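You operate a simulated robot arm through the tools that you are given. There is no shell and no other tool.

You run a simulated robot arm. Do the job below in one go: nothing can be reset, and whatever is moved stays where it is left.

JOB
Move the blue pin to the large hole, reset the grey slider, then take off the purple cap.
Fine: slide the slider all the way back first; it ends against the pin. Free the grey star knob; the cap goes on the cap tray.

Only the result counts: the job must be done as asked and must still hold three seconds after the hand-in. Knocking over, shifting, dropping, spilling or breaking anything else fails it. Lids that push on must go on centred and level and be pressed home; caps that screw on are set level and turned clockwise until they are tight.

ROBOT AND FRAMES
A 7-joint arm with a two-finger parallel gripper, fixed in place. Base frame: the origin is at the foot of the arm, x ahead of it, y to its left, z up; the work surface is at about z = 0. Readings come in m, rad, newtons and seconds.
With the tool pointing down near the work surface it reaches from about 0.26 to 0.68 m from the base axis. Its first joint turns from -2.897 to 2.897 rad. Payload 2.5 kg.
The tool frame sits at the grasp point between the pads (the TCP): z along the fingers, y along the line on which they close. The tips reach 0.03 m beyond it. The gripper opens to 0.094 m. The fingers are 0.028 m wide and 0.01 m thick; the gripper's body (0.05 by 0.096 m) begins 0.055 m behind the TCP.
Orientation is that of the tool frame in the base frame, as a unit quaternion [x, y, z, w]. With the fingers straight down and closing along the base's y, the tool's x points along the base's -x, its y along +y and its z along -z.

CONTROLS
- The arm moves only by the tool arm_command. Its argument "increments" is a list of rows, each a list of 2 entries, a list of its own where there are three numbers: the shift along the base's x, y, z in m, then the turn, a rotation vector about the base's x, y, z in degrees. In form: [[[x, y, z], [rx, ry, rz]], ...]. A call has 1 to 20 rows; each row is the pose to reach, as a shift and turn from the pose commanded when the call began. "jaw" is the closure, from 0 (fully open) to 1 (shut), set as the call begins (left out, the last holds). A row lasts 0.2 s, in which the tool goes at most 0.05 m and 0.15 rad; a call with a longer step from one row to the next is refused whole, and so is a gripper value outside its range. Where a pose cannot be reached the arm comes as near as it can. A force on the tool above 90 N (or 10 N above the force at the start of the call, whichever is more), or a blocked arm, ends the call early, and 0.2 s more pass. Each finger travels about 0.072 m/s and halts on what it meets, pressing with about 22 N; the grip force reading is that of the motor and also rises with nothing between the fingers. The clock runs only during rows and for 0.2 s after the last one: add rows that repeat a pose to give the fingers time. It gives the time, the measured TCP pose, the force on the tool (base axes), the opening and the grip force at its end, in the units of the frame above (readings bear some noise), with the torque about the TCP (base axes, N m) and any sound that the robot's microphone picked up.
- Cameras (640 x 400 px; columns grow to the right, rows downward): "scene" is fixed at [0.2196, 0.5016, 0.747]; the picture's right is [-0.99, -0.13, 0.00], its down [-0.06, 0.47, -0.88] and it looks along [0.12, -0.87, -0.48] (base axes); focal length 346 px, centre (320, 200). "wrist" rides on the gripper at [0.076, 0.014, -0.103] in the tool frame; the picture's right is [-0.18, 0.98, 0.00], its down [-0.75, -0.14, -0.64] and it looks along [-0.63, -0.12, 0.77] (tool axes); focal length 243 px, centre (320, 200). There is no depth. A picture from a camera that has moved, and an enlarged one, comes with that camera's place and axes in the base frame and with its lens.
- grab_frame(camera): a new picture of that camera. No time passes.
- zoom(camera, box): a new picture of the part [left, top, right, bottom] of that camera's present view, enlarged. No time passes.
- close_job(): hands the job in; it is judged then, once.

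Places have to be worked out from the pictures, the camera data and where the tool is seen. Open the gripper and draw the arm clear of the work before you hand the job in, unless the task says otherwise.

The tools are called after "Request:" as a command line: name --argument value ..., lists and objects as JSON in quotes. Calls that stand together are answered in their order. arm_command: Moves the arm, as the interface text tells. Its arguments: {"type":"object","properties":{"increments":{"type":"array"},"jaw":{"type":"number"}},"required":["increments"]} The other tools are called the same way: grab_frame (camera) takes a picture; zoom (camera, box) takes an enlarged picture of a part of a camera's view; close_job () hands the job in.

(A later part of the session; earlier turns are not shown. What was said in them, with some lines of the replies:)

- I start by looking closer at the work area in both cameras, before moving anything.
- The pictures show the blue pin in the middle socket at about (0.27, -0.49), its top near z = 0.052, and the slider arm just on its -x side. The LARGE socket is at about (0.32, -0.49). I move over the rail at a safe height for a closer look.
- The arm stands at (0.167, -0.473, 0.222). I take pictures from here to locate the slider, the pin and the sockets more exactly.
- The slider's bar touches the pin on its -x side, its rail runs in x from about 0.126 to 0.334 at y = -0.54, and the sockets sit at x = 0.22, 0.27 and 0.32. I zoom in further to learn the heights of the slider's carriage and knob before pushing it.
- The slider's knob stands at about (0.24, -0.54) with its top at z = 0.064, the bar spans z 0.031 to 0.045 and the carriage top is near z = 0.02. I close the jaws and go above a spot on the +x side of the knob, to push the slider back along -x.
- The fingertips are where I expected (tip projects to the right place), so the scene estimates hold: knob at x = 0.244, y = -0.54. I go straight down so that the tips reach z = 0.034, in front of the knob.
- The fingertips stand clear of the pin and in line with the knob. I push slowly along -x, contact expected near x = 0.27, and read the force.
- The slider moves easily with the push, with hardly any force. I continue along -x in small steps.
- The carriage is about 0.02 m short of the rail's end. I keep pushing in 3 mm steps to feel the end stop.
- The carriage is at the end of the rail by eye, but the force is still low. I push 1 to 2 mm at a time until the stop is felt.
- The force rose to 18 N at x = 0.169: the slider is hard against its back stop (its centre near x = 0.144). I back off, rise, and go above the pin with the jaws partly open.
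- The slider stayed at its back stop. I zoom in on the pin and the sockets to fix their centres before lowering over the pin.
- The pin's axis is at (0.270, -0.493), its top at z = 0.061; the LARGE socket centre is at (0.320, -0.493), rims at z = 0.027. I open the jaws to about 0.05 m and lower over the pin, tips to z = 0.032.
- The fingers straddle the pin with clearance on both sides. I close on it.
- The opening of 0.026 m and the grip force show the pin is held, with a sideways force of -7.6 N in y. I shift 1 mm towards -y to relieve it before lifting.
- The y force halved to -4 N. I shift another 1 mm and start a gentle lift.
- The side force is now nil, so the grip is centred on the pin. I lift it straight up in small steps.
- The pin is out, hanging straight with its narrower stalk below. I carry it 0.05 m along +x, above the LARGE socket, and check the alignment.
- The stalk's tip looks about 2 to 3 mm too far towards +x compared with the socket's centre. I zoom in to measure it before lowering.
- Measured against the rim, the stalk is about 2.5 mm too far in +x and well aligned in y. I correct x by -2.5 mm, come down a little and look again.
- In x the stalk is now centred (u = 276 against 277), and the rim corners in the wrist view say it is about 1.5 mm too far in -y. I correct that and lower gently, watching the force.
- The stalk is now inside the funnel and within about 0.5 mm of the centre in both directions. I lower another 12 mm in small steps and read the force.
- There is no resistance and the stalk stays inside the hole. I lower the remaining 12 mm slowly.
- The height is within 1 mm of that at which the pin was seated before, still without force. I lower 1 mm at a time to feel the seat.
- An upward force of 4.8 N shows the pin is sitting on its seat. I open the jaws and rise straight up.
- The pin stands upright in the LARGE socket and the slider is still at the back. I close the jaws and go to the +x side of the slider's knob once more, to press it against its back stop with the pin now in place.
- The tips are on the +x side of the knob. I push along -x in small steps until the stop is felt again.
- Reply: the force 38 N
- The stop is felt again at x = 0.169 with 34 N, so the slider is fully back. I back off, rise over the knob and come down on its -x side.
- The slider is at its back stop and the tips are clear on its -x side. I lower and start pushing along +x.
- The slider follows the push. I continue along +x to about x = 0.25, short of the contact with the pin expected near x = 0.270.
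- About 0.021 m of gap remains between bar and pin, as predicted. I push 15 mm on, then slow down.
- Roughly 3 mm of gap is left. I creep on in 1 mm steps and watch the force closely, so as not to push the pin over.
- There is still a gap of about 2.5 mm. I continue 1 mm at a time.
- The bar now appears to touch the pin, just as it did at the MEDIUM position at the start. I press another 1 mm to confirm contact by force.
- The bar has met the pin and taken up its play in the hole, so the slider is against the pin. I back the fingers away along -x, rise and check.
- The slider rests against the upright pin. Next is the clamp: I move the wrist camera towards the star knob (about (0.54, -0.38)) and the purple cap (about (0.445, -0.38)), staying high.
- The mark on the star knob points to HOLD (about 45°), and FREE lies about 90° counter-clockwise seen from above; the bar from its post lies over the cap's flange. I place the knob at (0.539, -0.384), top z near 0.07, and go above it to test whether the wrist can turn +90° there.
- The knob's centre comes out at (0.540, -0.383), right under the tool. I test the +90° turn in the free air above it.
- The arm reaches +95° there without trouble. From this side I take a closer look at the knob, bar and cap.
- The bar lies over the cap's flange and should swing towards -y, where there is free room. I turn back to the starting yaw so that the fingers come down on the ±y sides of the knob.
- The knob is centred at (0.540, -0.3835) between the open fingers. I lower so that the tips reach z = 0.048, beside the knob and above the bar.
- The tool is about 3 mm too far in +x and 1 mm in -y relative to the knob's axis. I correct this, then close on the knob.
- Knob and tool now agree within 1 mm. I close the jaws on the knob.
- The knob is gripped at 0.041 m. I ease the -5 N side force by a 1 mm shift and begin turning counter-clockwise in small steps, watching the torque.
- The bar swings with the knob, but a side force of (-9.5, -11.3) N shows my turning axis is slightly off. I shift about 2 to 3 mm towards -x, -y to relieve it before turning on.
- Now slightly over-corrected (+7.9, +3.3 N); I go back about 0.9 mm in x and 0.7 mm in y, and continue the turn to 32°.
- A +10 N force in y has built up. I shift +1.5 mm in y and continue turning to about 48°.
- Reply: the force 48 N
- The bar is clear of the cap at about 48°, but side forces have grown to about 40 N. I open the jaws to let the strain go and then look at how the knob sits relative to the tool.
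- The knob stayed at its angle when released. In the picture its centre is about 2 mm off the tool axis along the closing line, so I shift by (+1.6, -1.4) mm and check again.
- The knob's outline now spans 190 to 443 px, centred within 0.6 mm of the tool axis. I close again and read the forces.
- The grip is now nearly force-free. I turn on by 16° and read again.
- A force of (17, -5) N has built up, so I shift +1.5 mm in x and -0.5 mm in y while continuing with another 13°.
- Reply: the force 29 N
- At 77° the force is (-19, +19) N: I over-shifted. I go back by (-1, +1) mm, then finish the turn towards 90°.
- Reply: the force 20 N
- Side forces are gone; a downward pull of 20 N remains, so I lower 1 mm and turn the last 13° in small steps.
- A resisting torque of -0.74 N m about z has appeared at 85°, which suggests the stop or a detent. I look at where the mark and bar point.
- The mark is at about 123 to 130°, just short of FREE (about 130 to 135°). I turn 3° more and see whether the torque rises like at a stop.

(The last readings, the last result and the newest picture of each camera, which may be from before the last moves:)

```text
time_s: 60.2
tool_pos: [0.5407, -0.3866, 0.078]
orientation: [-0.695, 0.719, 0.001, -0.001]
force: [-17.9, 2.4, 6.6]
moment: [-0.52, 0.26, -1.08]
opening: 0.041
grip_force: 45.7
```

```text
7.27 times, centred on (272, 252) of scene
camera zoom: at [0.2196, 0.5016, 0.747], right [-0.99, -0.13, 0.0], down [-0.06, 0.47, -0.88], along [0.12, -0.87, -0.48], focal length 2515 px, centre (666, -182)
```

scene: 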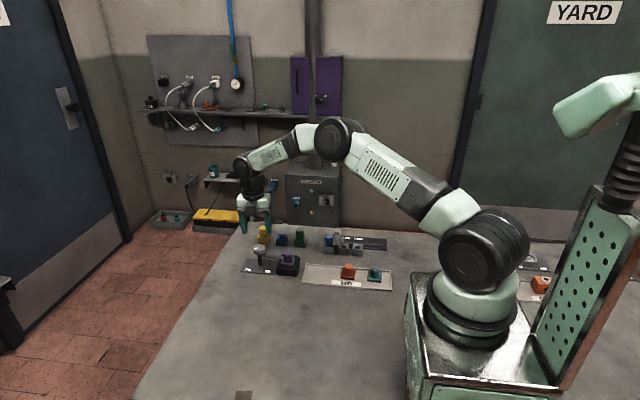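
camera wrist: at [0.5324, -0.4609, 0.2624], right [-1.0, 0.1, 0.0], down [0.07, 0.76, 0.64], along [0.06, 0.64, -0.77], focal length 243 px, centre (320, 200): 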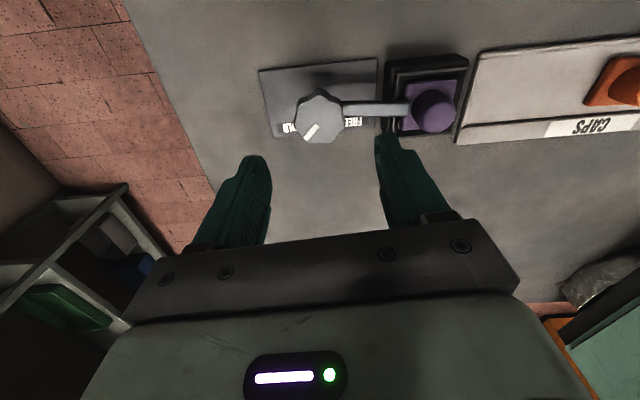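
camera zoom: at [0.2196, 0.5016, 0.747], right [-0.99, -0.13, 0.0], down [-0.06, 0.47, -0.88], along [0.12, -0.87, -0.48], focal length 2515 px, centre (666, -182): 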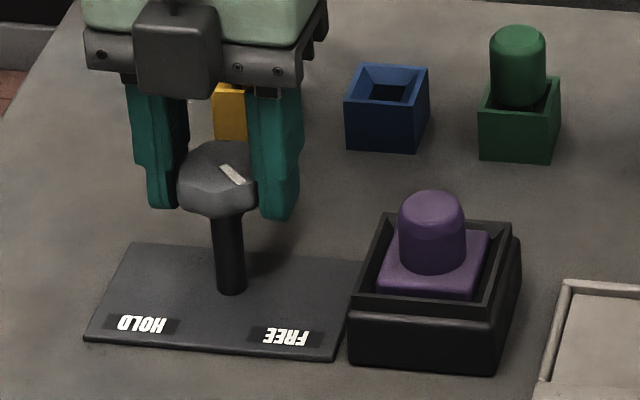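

The bar now stays behind while the gripper turns, so the knob has reached its stop on the FREE side. I release the knob.

Request:
arm_command --increments '[[[0, 0, 0], [0, 0, 0]], [[0, 0, 0], [0, 0, 0]], [[0, 0, 0], [0, 0, 0]]]' --jaw 0.3

Request:
zoom --camera "wrist" --box '[180, 0, 440, 220]'

Request:
zoom --camera "scene" --box '[240, 225, 305, 280]'

```text
time_s: 61.0
tool_pos: [0.541, -0.3886, 0.0771]
orientation: [-0.695, 0.719, 0.0, 0.0]
force: [0.3, 0.7, 0.6]
moment: [0.01, 0.02, 0.0]
opening: 0.0658
grip_force: 0.0
```

```text
1.82 times, centred on (310, 110) of wrist
camera zoom: at [0.5238, -0.4617, 0.1797], right [-0.98, 0.22, 0.0], down [0.17, 0.75, 0.64], along [0.14, 0.63, -0.77], focal length 441 px, centre (338, 364)
```

zoom: 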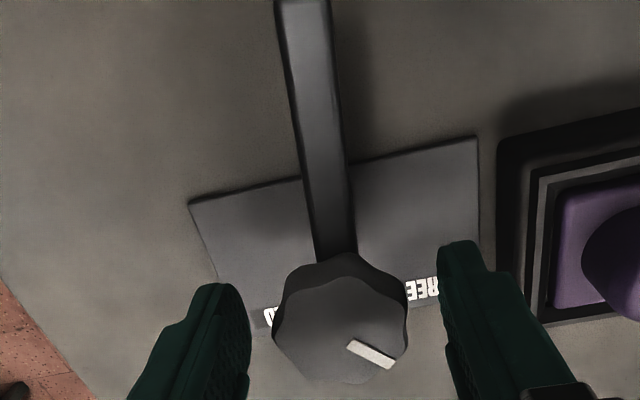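

```text
7.27 times, centred on (272, 252) of scene
camera zoom: at [0.2196, 0.5016, 0.747], right [-0.99, -0.13, 0.0], down [-0.06, 0.47, -0.88], along [0.12, -0.87, -0.48], focal length 2515 px, centre (666, -182)
```

zoom: 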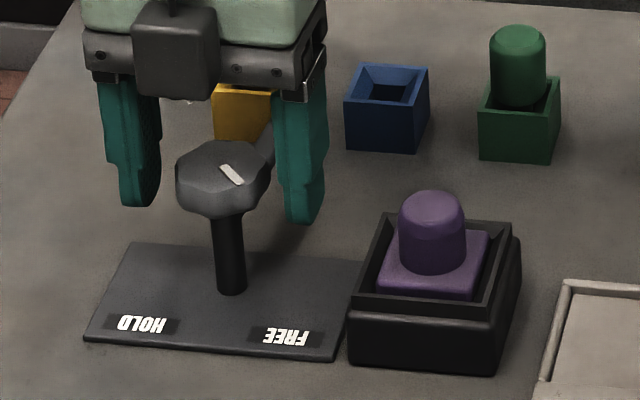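

The bar now points along -y (about 264°, turned through 88°) and the mark points to FREE, with the cap uncovered. I rise and turn the wrist back by 88°.

Request:
arm_command --increments '[[[0, 0, 0.03], [0, 0, 0]], [[0, 0, 0.07], [0, 0, 0]], [[0, 0, 0.1], [0, 0, 0]], [[0, 0, 0.1], [0, 0, -8]], [[0, 0, 0.1], [0, 0, -16]], [[0, 0, 0.1], [0, 0, -24]], [[0, 0, 0.1], [0, 0, -32]], [[0, 0, 0.1], [0, 0, -40]], [[0, 0, 0.1], [0, 0, -48]], [[0, 0, 0.1], [0, 0, -56]], [[0, 0, 0.1], [0, 0, -64]], [[0, 0, 0.1], [0, 0, -72]], [[0, 0, 0.1], [0, 0, -80]], [[0, 0, 0.1], [0, 0, -88]], [[0, 0, 0.1], [0, 0, -88]]]' --jaw 0.3

Request:
zoom --camera "scene" --box '[240, 225, 305, 280]'

Request:
grab_frame --camera "wrist"

```text
time_s: 64.2
tool_pos: [0.5392, -0.387, 0.1765]
orientation: [0.001, 1.0, -0.001, -0.001]
force: [-1.0, -0.8, 0.2]
moment: [-0.01, 0.0, 0.03]
opening: 0.0658
grip_force: 0.2
```

```text
7.27 times, centred on (272, 252) of scene
camera zoom: at [0.2196, 0.5016, 0.747], right [-0.99, -0.13, 0.0], down [-0.06, 0.47, -0.88], along [0.12, -0.87, -0.48], focal length 2515 px, centre (666, -182)
```

zoom: 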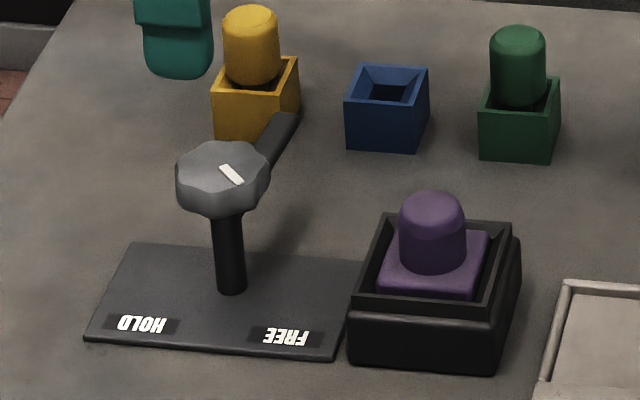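

```text
taken
camera wrist: at [0.4632, -0.371, 0.2787], right [0.19, 0.98, 0.0], down [0.75, -0.14, 0.64], along [0.63, -0.12, -0.77], focal length 243 px, centre (320, 200)
```

wrist: 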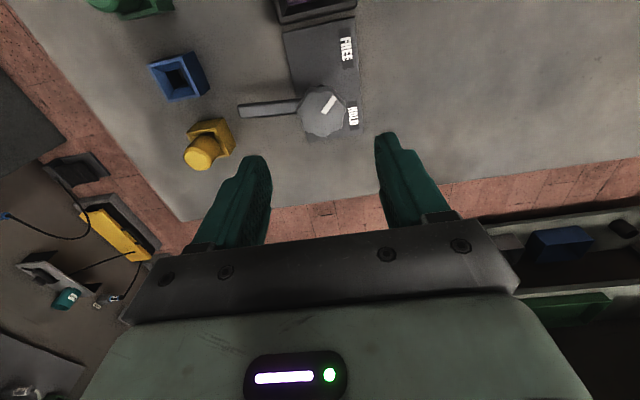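

The cap is uncovered. I check the knob's angle against the FREE label with a closer view before going for the cap.

Request:
zoom --camera "wrist" --box '[230, 20, 390, 150]'

Request:
zoom --camera "scene" --box '[272, 245, 302, 277]'

```text
3.08 times, centred on (310, 85) of wrist
camera zoom: at [0.4632, -0.371, 0.2787], right [0.19, 0.98, 0.0], down [0.75, -0.14, 0.64], along [0.63, -0.12, -0.77], focal length 746 px, centre (351, 554)
```

zoom: 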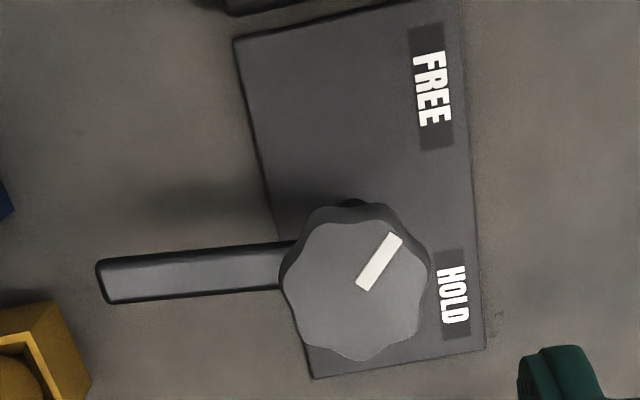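

```text
12.50 times, centred on (287, 261) of scene
camera zoom: at [0.2196, 0.5016, 0.747], right [-0.99, -0.13, 0.0], down [-0.06, 0.47, -0.88], along [0.12, -0.87, -0.48], focal length 4322 px, centre (732, -562)
```

zoom: 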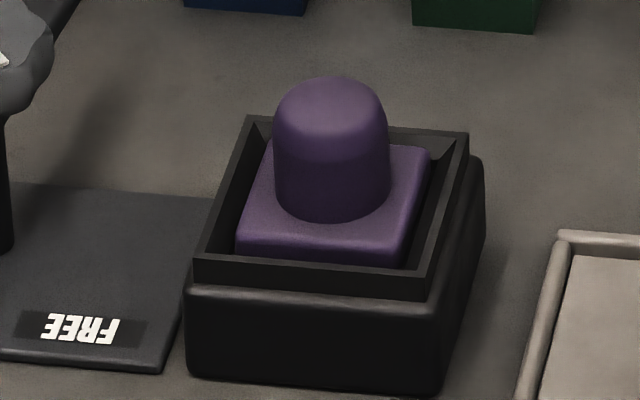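

The mark is at 134° (started at 44 to 48°) and lines up with FREE. The cap's axis is at about (0.4415, -0.3745), dome top z near 0.067, flange and box walls near z = 0.035. I move above it.

Request:
arm_command --increments '[[[-0.03, 0.003, 0], [0, 0, 0]], [[-0.065, 0.007, 0], [0, 0, 0]], [[-0.097, 0.0112, 0], [0, 0, 0]], [[-0.097, 0.0112, -0.0373], [0, 0, 0]], [[-0.097, 0.0112, -0.0373], [0, 0, 0]]]' --jaw 0.4

Request:
zoom --camera "wrist" --box '[220, 30, 420, 200]'

Request:
zoom --camera "scene" --box '[250, 215, 320, 280]'

```text
time_s: 65.4
tool_pos: [0.4424, -0.377, 0.1365]
orientation: [0.001, 1.0, 0.001, 0.0]
force: [1.0, -0.6, -0.2]
moment: [0.03, 0.04, -0.01]
opening: 0.0564
grip_force: 0.0
```

```text
2.35 times, centred on (320, 115) of wrist
camera zoom: at [0.3661, -0.3614, 0.2388], right [0.18, 0.98, 0.0], down [0.75, -0.14, 0.64], along [0.63, -0.12, -0.77], focal length 571 px, centre (320, 400)
```

zoom: 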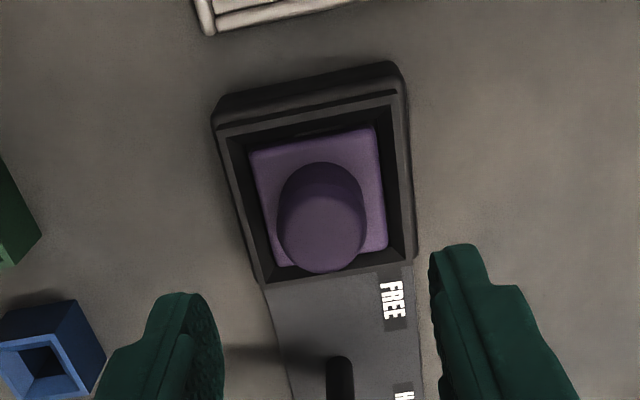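

```text
6.15 times, centred on (285, 248) of scene
camera zoom: at [0.2196, 0.5016, 0.747], right [-0.99, -0.13, 0.0], down [-0.06, 0.47, -0.88], along [0.12, -0.87, -0.48], focal length 2128 px, centre (535, -92)
```

zoom: 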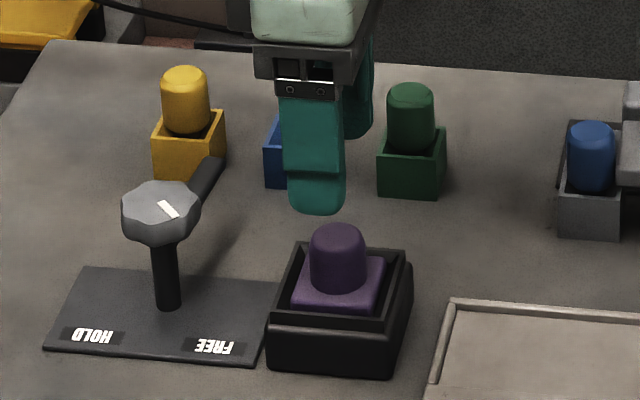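

The dome is centred in y; in x the tool is about 2 mm too far out. I correct that and lower to just around the dome, stopping 6 mm short to check.

Request:
arm_command --increments '[[[-0.002, 0.0005, 0], [0, 0, 0]], [[-0.002, 0.0005, -0.03], [0, 0, 0]], [[-0.002, 0.0005, -0.055], [0, 0, 0]], [[-0.002, 0.0005, -0.064], [0, 0, 0]], [[-0.002, 0.0005, -0.064], [0, 0, 0]]]'

Request:
zoom --camera "wrist" --box '[220, 50, 420, 220]'

Request:
zoom --camera "scene" --box '[260, 235, 310, 280]'

```text
time_s: 66.6
tool_pos: [0.4401, -0.3743, 0.0749]
orientation: [0.0, 1.0, 0.0, 0.001]
force: [0.0, 0.0, 0.1]
moment: [-0.02, 0.0, 0.01]
opening: 0.0566
grip_force: 0.0
```

```text
2.35 times, centred on (320, 135) of wrist
camera zoom: at [0.3632, -0.3598, 0.1766], right [0.18, 0.98, 0.0], down [0.75, -0.14, 0.64], along [0.63, -0.12, -0.77], focal length 571 px, centre (320, 353)
```

zoom: 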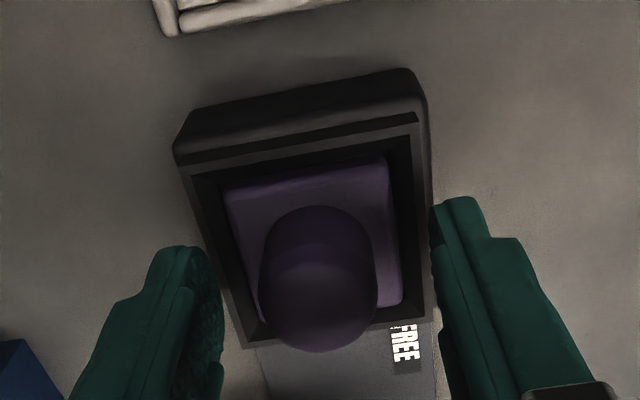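

```text
8.89 times, centred on (285, 258) of scene
camera zoom: at [0.2196, 0.5016, 0.747], right [-0.99, -0.13, 0.0], down [-0.06, 0.47, -0.88], along [0.12, -0.87, -0.48], focal length 3074 px, centre (631, -311)
```

zoom: 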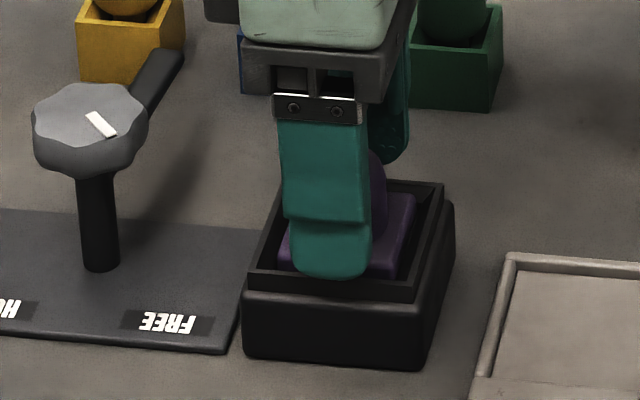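

The fingers straddle the dome, centred within 1 mm. I lower 5 mm more (tips at about z = 0.04, above the walls) and close.

Request:
arm_command --increments '[[[0, 0, -0.005], [0, 0, 0]], [[0, 0, -0.005], [0, 0, 0]]]'

Request:
arm_command --increments '[[[0, 0, 0], [0, 0, 0]], [[0, 0, 0], [0, 0, 0]], [[0, 0, 0], [0, 0, 0]]]' --jaw 1

```text
time_s: 67.2
tool_pos: [0.4402, -0.3745, 0.0712]
orientation: [0.0, 1.0, 0.0, 0.0]
force: [0.5, -1.3, -0.7]
moment: [0.02, -0.01, -0.03]
opening: 0.0561
grip_force: 0.0
```

```text
time_s: 68.0
tool_pos: [0.4407, -0.3748, 0.0705]
orientation: [0.001, 1.0, -0.001, 0.0]
force: [0.8, -0.4, -0.5]
moment: [0.0, 0.0, -0.03]
opening: 0.0279
grip_force: 22.2
```

The dome is gripped at 0.028 m with no side force. I lift slowly and watch the force.

Request:
arm_command --increments '[[[0, 0, 0.003], [0, 0, 0]], [[0, 0, 0.007], [0, 0, 0]], [[0, 0, 0.012], [0, 0, 0]], [[0, 0, 0.02], [0, 0, 0]]]'

Request:
zoom --camera "scene" --box '[260, 235, 310, 280]'

```text
time_s: 69.0
tool_pos: [0.4403, -0.3735, 0.0914]
orientation: [0.0, 1.0, 0.0, 0.0]
force: [-0.8, 0.1, -0.3]
moment: [-0.02, 0.02, 0.01]
opening: 0.028
grip_force: 22.3
```

```text
8.89 times, centred on (285, 258) of scene
camera zoom: at [0.2196, 0.5016, 0.747], right [-0.99, -0.13, 0.0], down [-0.06, 0.47, -0.88], along [0.12, -0.87, -0.48], focal length 3074 px, centre (631, -311)
```

zoom: 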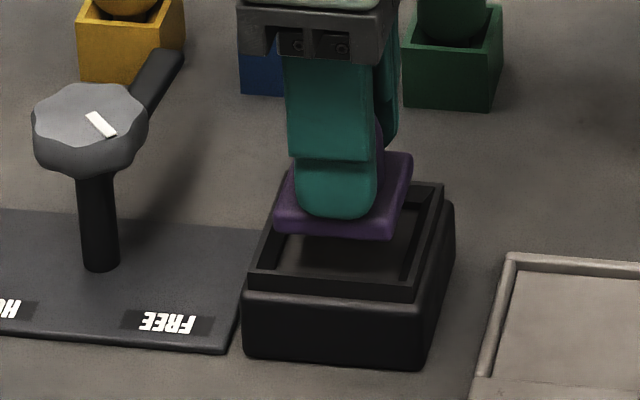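

The cap came free without resistance. I lift it higher and carry it over the free third of the cap tray, aiming at (0.328, -0.357).

Request:
arm_command --increments '[[[0, 0, 0.03], [0, 0, 0]], [[0, 0, 0.06], [0, 0, 0]], [[-0.03, 0.005, 0.06], [0, 0, 0]], [[-0.065, 0.01, 0.06], [0, 0, 0]], [[-0.095, 0.014, 0.06], [0, 0, 0]], [[-0.1115, 0.017, 0.06], [0, 0, 0]], [[-0.1115, 0.017, 0.06], [0, 0, 0]]]'

Request:
zoom --camera "scene" --box '[280, 215, 400, 300]'

Request:
grab_frame --camera "wrist"

```text
time_s: 70.6
tool_pos: [0.3278, -0.3582, 0.1515]
orientation: [0.0, 1.0, 0.0, 0.0]
force: [0.9, 0.6, -1.1]
moment: [-0.01, 0.02, 0.03]
opening: 0.0279
grip_force: 21.5
```

```text
4.71 times, centred on (340, 258) of scene
camera zoom: at [0.2196, 0.5016, 0.747], right [-0.99, -0.13, 0.0], down [-0.06, 0.47, -0.88], along [0.12, -0.87, -0.48], focal length 1627 px, centre (226, -71)
```

zoom: 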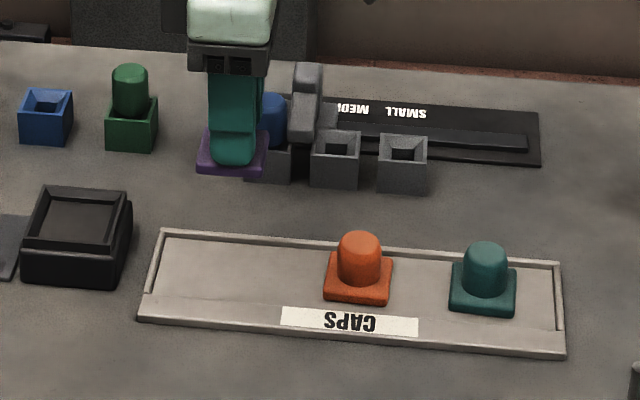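

```text
taken
camera wrist: at [0.2515, -0.3419, 0.2532], right [0.18, 0.98, 0.0], down [0.75, -0.14, 0.64], along [0.63, -0.12, -0.77], focal length 243 px, centre (320, 200)
```

wrist: 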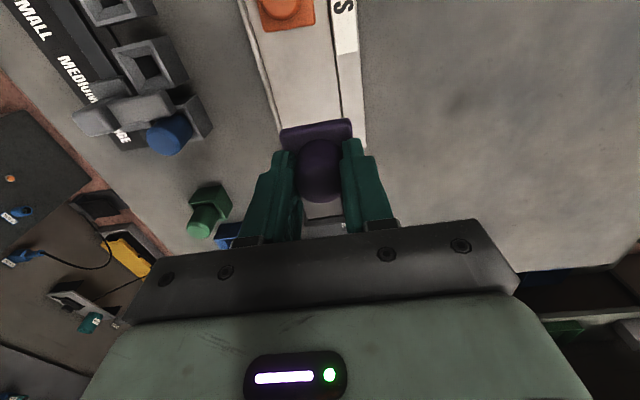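

In the wrist view the landing point seems close to the tray's label strip. I zoom in to measure the tray's floor before lowering.

Request:
zoom --camera "wrist" --box '[230, 0, 390, 150]'

Request:
zoom --camera "scene" --box '[300, 255, 350, 300]'

```text
2.67 times, centred on (310, 75) of wrist
camera zoom: at [0.2515, -0.3419, 0.2532], right [0.18, 0.98, 0.0], down [0.75, -0.14, 0.64], along [0.63, -0.12, -0.77], focal length 647 px, centre (347, 533)
```

zoom: 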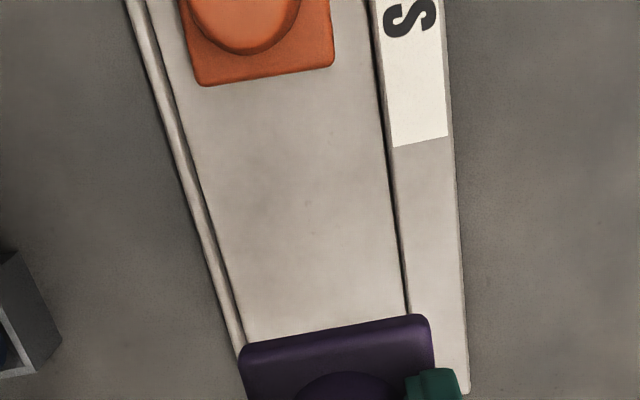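

```text
8.89 times, centred on (325, 278) of scene
camera zoom: at [0.2196, 0.5016, 0.747], right [-0.99, -0.13, 0.0], down [-0.06, 0.47, -0.88], along [0.12, -0.87, -0.48], focal length 3074 px, centre (276, -489)
```

zoom: 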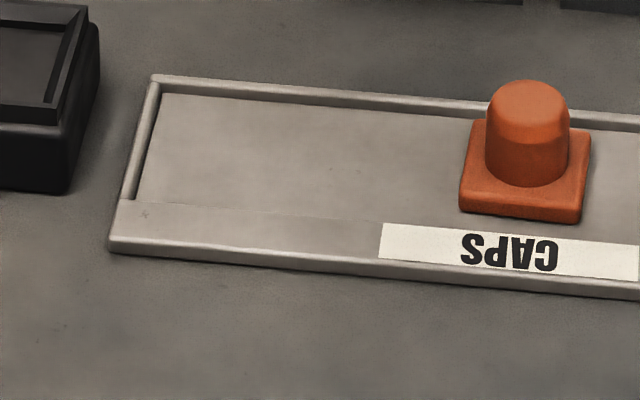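

The tray's floor spans y from about -0.400 to -0.336, and the orange cap sits at y = -0.369. So I shift the cap by -9.5 mm in y, then lower most of the way and look.

Request:
arm_command --increments '[[[0, -0.0095, 0], [0, 0, 0]], [[0, -0.0095, -0.03], [0, 0, 0]], [[0, -0.0095, -0.06], [0, 0, 0]], [[0, -0.0095, -0.08], [0, 0, 0]], [[0, -0.0095, -0.085], [0, 0, 0]], [[0, -0.0095, -0.085], [0, 0, 0]]]'

Request:
zoom --camera "scene" --box '[290, 240, 360, 300]'

Request:
zoom --camera "wrist" --box '[220, 0, 420, 220]'

```text
time_s: 72.0
tool_pos: [0.3281, -0.3673, 0.0664]
orientation: [-0.001, 1.0, 0.0, 0.0]
force: [0.2, 0.6, 0.0]
moment: [0.0, -0.02, 0.01]
opening: 0.0281
grip_force: 22.4
```

```text
6.67 times, centred on (325, 270) of scene
camera zoom: at [0.2196, 0.5016, 0.747], right [-0.99, -0.13, 0.0], down [-0.06, 0.47, -0.88], along [0.12, -0.87, -0.48], focal length 2305 px, centre (287, -267)
```

zoom: 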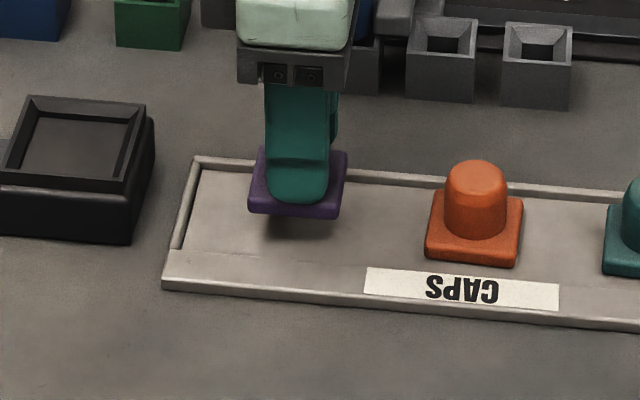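

```text
1.82 times, centred on (320, 110) of wrist
camera zoom: at [0.2519, -0.3521, 0.1672], right [0.18, 0.98, 0.0], down [0.75, -0.14, 0.64], along [0.63, -0.12, -0.77], focal length 441 px, centre (320, 364)
```

zoom: 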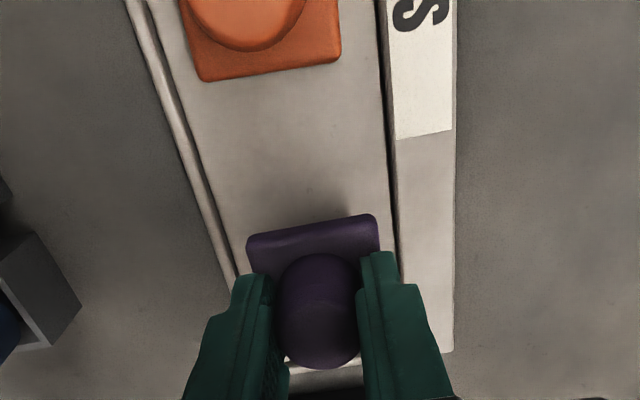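

The cap is over the tray's floor, in line with the orange cap, with about 15 to 17 mm to go. I lower 12 mm, then feel for contact.

Request:
arm_command --increments '[[[0, 0, -0.005], [0, 0, 0]], [[0, 0, -0.01], [0, 0, 0]], [[0, 0, -0.013], [0, 0, 0]], [[0, 0, -0.013], [0, 0, 0]]]'

Request:
zoom --camera "scene" --box '[290, 240, 360, 300]'

```text
time_s: 73.0
tool_pos: [0.3295, -0.3683, 0.0551]
orientation: [0.0, 1.0, 0.0, 0.0]
force: [0.5, -0.6, 0.1]
moment: [-0.04, -0.03, -0.04]
opening: 0.0279
grip_force: 21.4
```

```text
6.67 times, centred on (325, 270) of scene
camera zoom: at [0.2196, 0.5016, 0.747], right [-0.99, -0.13, 0.0], down [-0.06, 0.47, -0.88], along [0.12, -0.87, -0.48], focal length 2305 px, centre (287, -267)
```

zoom: 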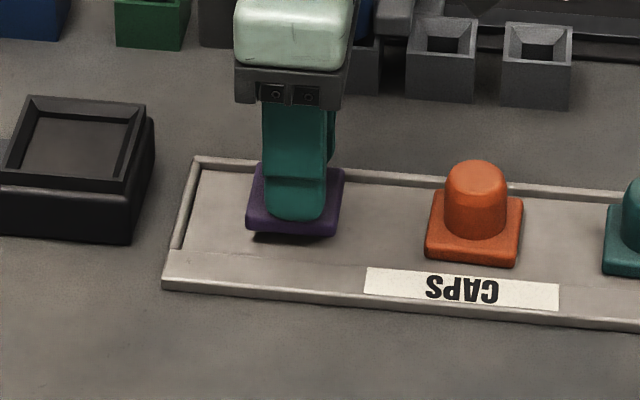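

The cap hovers a few millimetres over the floor. I lower 1.5 mm at a time until the floor pushes back.

Request:
arm_command --increments '[[[0, 0, -0.0015], [0, 0, 0]], [[0, 0, -0.003], [0, 0, 0]], [[0, 0, -0.0045], [0, 0, 0]]]'

```text
time_s: 73.8
tool_pos: [0.3308, -0.3671, 0.0478]
orientation: [0.0, 1.0, 0.0, 0.0]
force: [-0.1, 0.1, -1.0]
moment: [-0.04, 0.0, 0.0]
opening: 0.0279
grip_force: 22.2
```

Request:
arm_command --increments '[[[0, 0, -0.001], [0, 0, 0]], [[0, 0, -0.002], [0, 0, 0]]]'

Request:
zoom --camera "scene" --box '[290, 240, 360, 300]'

```text
time_s: 74.4
tool_pos: [0.3306, -0.3678, 0.0468]
orientation: [0.0, 1.0, 0.0, 0.0]
force: [1.2, 0.3, -0.3]
moment: [0.01, -0.01, -0.03]
opening: 0.0279
grip_force: 21.3
```

```text
6.67 times, centred on (325, 270) of scene
camera zoom: at [0.2196, 0.5016, 0.747], right [-0.99, -0.13, 0.0], down [-0.06, 0.47, -0.88], along [0.12, -0.87, -0.48], focal length 2305 px, centre (287, -267)
```

zoom: 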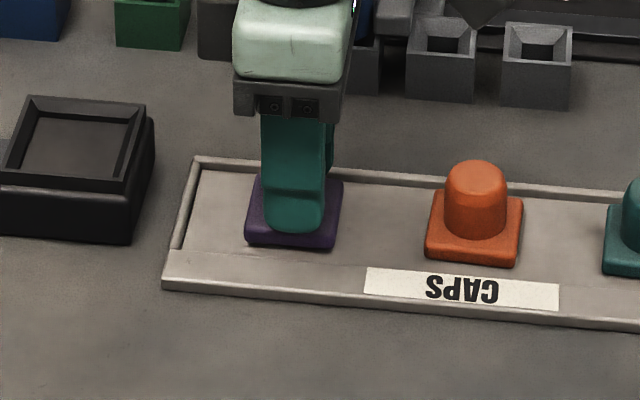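

No contact force yet; the flange's front edge is within about 1 mm of the floor by eye. I go on 1 mm at a time.

Request:
arm_command --increments '[[[0, 0, -0.001], [0, 0, 0]], [[0, 0, -0.002], [0, 0, 0]]]'

```text
time_s: 75.0
tool_pos: [0.3305, -0.3679, 0.0443]
orientation: [0.0, 1.0, 0.0, 0.0]
force: [0.4, -0.2, 0.2]
moment: [-0.04, -0.01, -0.02]
opening: 0.0279
grip_force: 21.7
```

Request:
zoom --camera "scene" --box '[308, 255, 340, 285]'

Request:
arm_command --increments '[[[0, 0, -0.001], [0, 0, 0]], [[0, 0, -0.001], [0, 0, 0]]]'

```text
13.33 times, centred on (324, 270) of scene
camera zoom: at [0.2196, 0.5016, 0.747], right [-0.99, -0.13, 0.0], down [-0.06, 0.47, -0.88], along [0.12, -0.87, -0.48], focal length 4610 px, centre (267, -733)
```

zoom: 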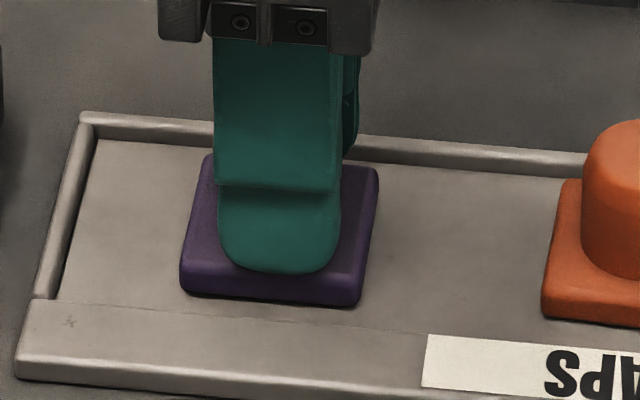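

```text
time_s: 75.6
tool_pos: [0.3297, -0.3681, 0.0429]
orientation: [0.001, 1.0, 0.0, 0.0]
force: [-1.5, 1.5, 6.3]
moment: [0.05, 0.1, -0.01]
opening: 0.0277
grip_force: 22.1
```

The floor now pushes back with 6 N, so the cap stands on the tray. I open the jaws and rise straight up.

Request:
arm_command --increments '[[[0, 0, 0.0005], [0, 0, 0]], [[0, 0, 0.0005], [0, 0, 0]], [[0, 0, 0.0005], [0, 0, 0]], [[0, 0, 0.0005], [0, 0, 0]], [[0, 0, 0.02], [0, 0, 0]], [[0, 0, 0.06], [0, 0, 0]], [[0, 0, 0.1], [0, 0, 0]], [[0, 0, 0.14], [0, 0, 0]], [[0, 0, 0.14], [0, 0, 0]]]' --jaw 0.4

Request:
zoom --camera "scene" --box '[240, 210, 400, 300]'

Request:
grab_frame --camera "wrist"

```text
time_s: 77.6
tool_pos: [0.3293, -0.365, 0.1848]
orientation: [0.0, 1.0, 0.0, 0.0]
force: [0.9, -0.1, 0.4]
moment: [0.01, 0.0, 0.01]
opening: 0.0564
grip_force: 0.1
```

```text
4.00 times, centred on (320, 255) of scene
camera zoom: at [0.2196, 0.5016, 0.747], right [-0.99, -0.13, 0.0], down [-0.06, 0.47, -0.88], along [0.12, -0.87, -0.48], focal length 1383 px, centre (320, -20)
```

zoom: 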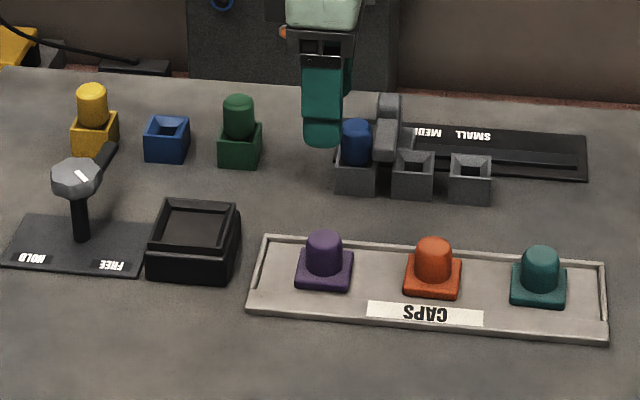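

```text
taken
camera wrist: at [0.2533, -0.3504, 0.2868], right [0.18, 0.98, 0.0], down [0.75, -0.14, 0.64], along [0.63, -0.12, -0.77], focal length 243 px, centre (320, 200)
```

wrist: 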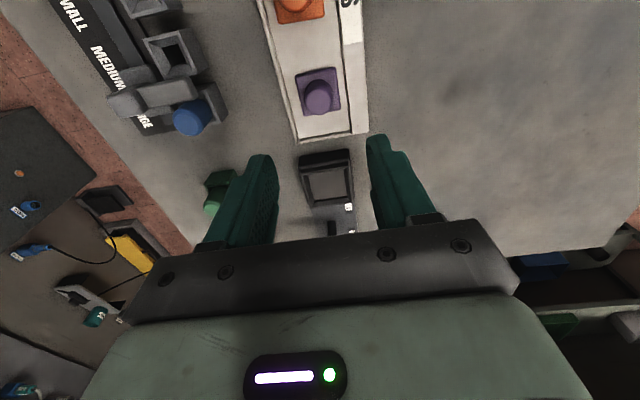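

The purple cap stands level on the tray between the wall and the orange cap. I open the jaws fully and draw the arm up and away from the work.

Request:
arm_command --increments '[[[0, 0.0, 0.04], [0, 0, 0]], [[0, 0.03, 0.07], [0, 0, 0]], [[0, 0.07, 0.09], [0, 0, 0]], [[0, 0.11, 0.11], [0, 0, 0]], [[0, 0.11, 0.11], [0, 0, 0]], [[0, 0.11, 0.11], [0, 0, 0]]]' --jaw 0

Request:
grab_frame --camera "scene"

Request:
zoom --camera "scene" --box '[320, 225, 370, 260]'

Request:
zoom --camera "scene" --box '[238, 240, 308, 285]'

Request:
zoom --camera "scene" --box '[300, 255, 350, 295]'

```text
time_s: 79.0
tool_pos: [0.3298, -0.2562, 0.2948]
orientation: [0.0, 1.0, 0.0, 0.0]
force: [-0.1, 0.5, -1.0]
moment: [0.0, 0.02, 0.01]
opening: 0.0941
grip_force: 0.1
```

```text
taken
```

scene: 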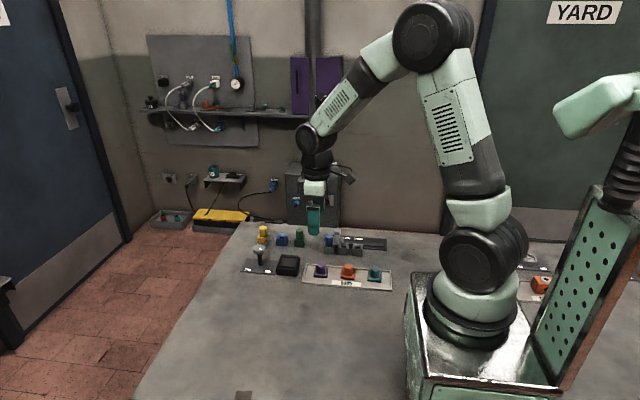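

```text
11.43 times, centred on (345, 242) of scene
camera zoom: at [0.2196, 0.5016, 0.747], right [-0.99, -0.13, 0.0], down [-0.06, 0.47, -0.88], along [0.12, -0.87, -0.48], focal length 3952 px, centre (34, -286)
```

zoom: 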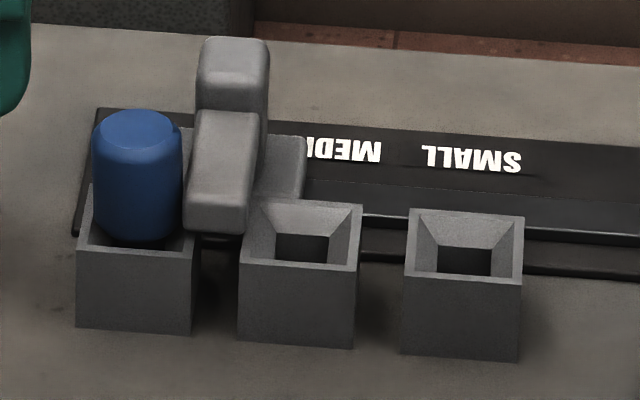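

```text
8.89 times, centred on (273, 262) of scene
camera zoom: at [0.2196, 0.5016, 0.747], right [-0.99, -0.13, 0.0], down [-0.06, 0.47, -0.88], along [0.12, -0.87, -0.48], focal length 3074 px, centre (738, -356)
```

zoom: 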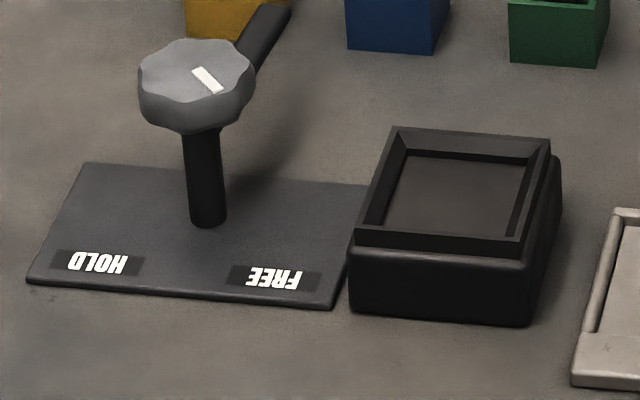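

```text
10.00 times, centred on (325, 275) of scene
camera zoom: at [0.2196, 0.5016, 0.747], right [-0.99, -0.13, 0.0], down [-0.06, 0.47, -0.88], along [0.12, -0.87, -0.48], focal length 3458 px, centre (270, -550)
```

zoom: 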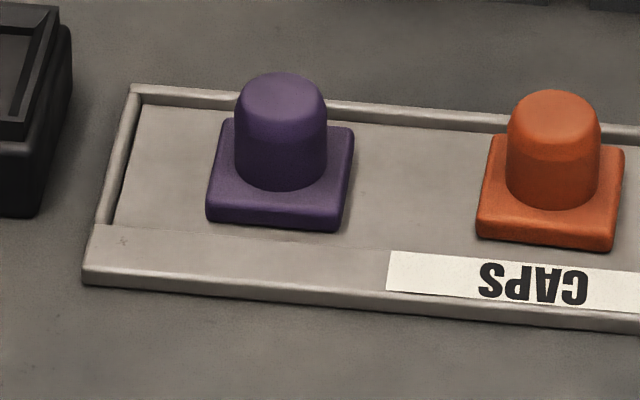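

All three results look right. I check at the highest zoom whether the slider's bar truly touches the pin.

Request:
zoom --camera "scene" --box '[326, 232, 342, 248]'

Request:
zoom --camera "wrist" --box '[100, 0, 300, 150]'

```text
16.00 times, centred on (334, 240) of scene
camera zoom: at [0.2196, 0.5016, 0.747], right [-0.99, -0.13, 0.0], down [-0.06, 0.47, -0.88], along [0.12, -0.87, -0.48], focal length 5532 px, centre (96, -440)
```

zoom: 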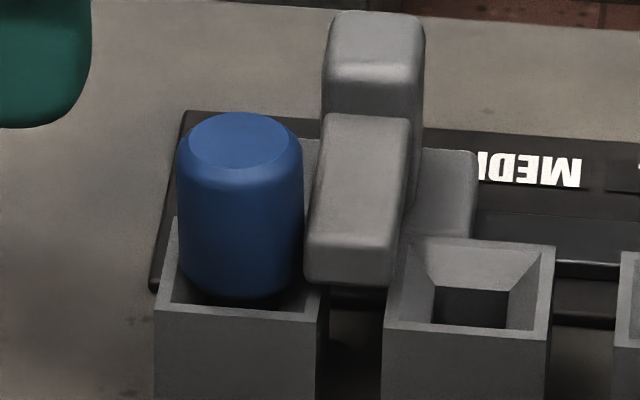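

```text
2.67 times, centred on (200, 75) of wrist
camera zoom: at [0.2534, -0.2414, 0.3965], right [0.18, 0.98, 0.0], down [0.75, -0.14, 0.64], along [0.63, -0.12, -0.77], focal length 647 px, centre (640, 533)
```

zoom: 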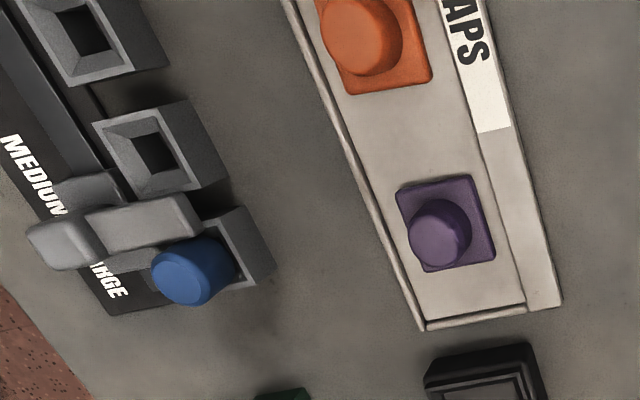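

The bar and pin are in contact: their centres are 0.0247 m apart, which is the pin's radius plus half the bar's width. The pin stands in LARGE, the knob is at FREE, the purple cap is level on the tray, and the arm is clear with the jaws open. I hand the job in.

Request:
close_job

```text
The job is handed in.
```

I finished the three steps and handed the job in. I don't have the judge's result.

- **Blue pin:** it stands upright in the LARGE hole. The slider pushed it about 1 mm off centre, within its play in the hole.
- **Grey slider:** I pushed it hard against its back stop before moving the pin, and again after the pin was in LARGE. Then I slid it forward until its bar met the pin, where it now rests.
- **Star knob:** I turned it counter-clockwise from HOLD to the stop on the FREE side, about 88°. The bar now points away from the cap's box. Partway round, side forces built up to about 40 N, so I let go, re-centred and gripped it again.
- **Purple cap:** it lifted out without resistance and sits level in the free place on the cap tray, in line with the orange and teal caps.

In the last pictures nothing else had been moved or knocked over. The gripper was open and the arm clear of the work when I handed in.
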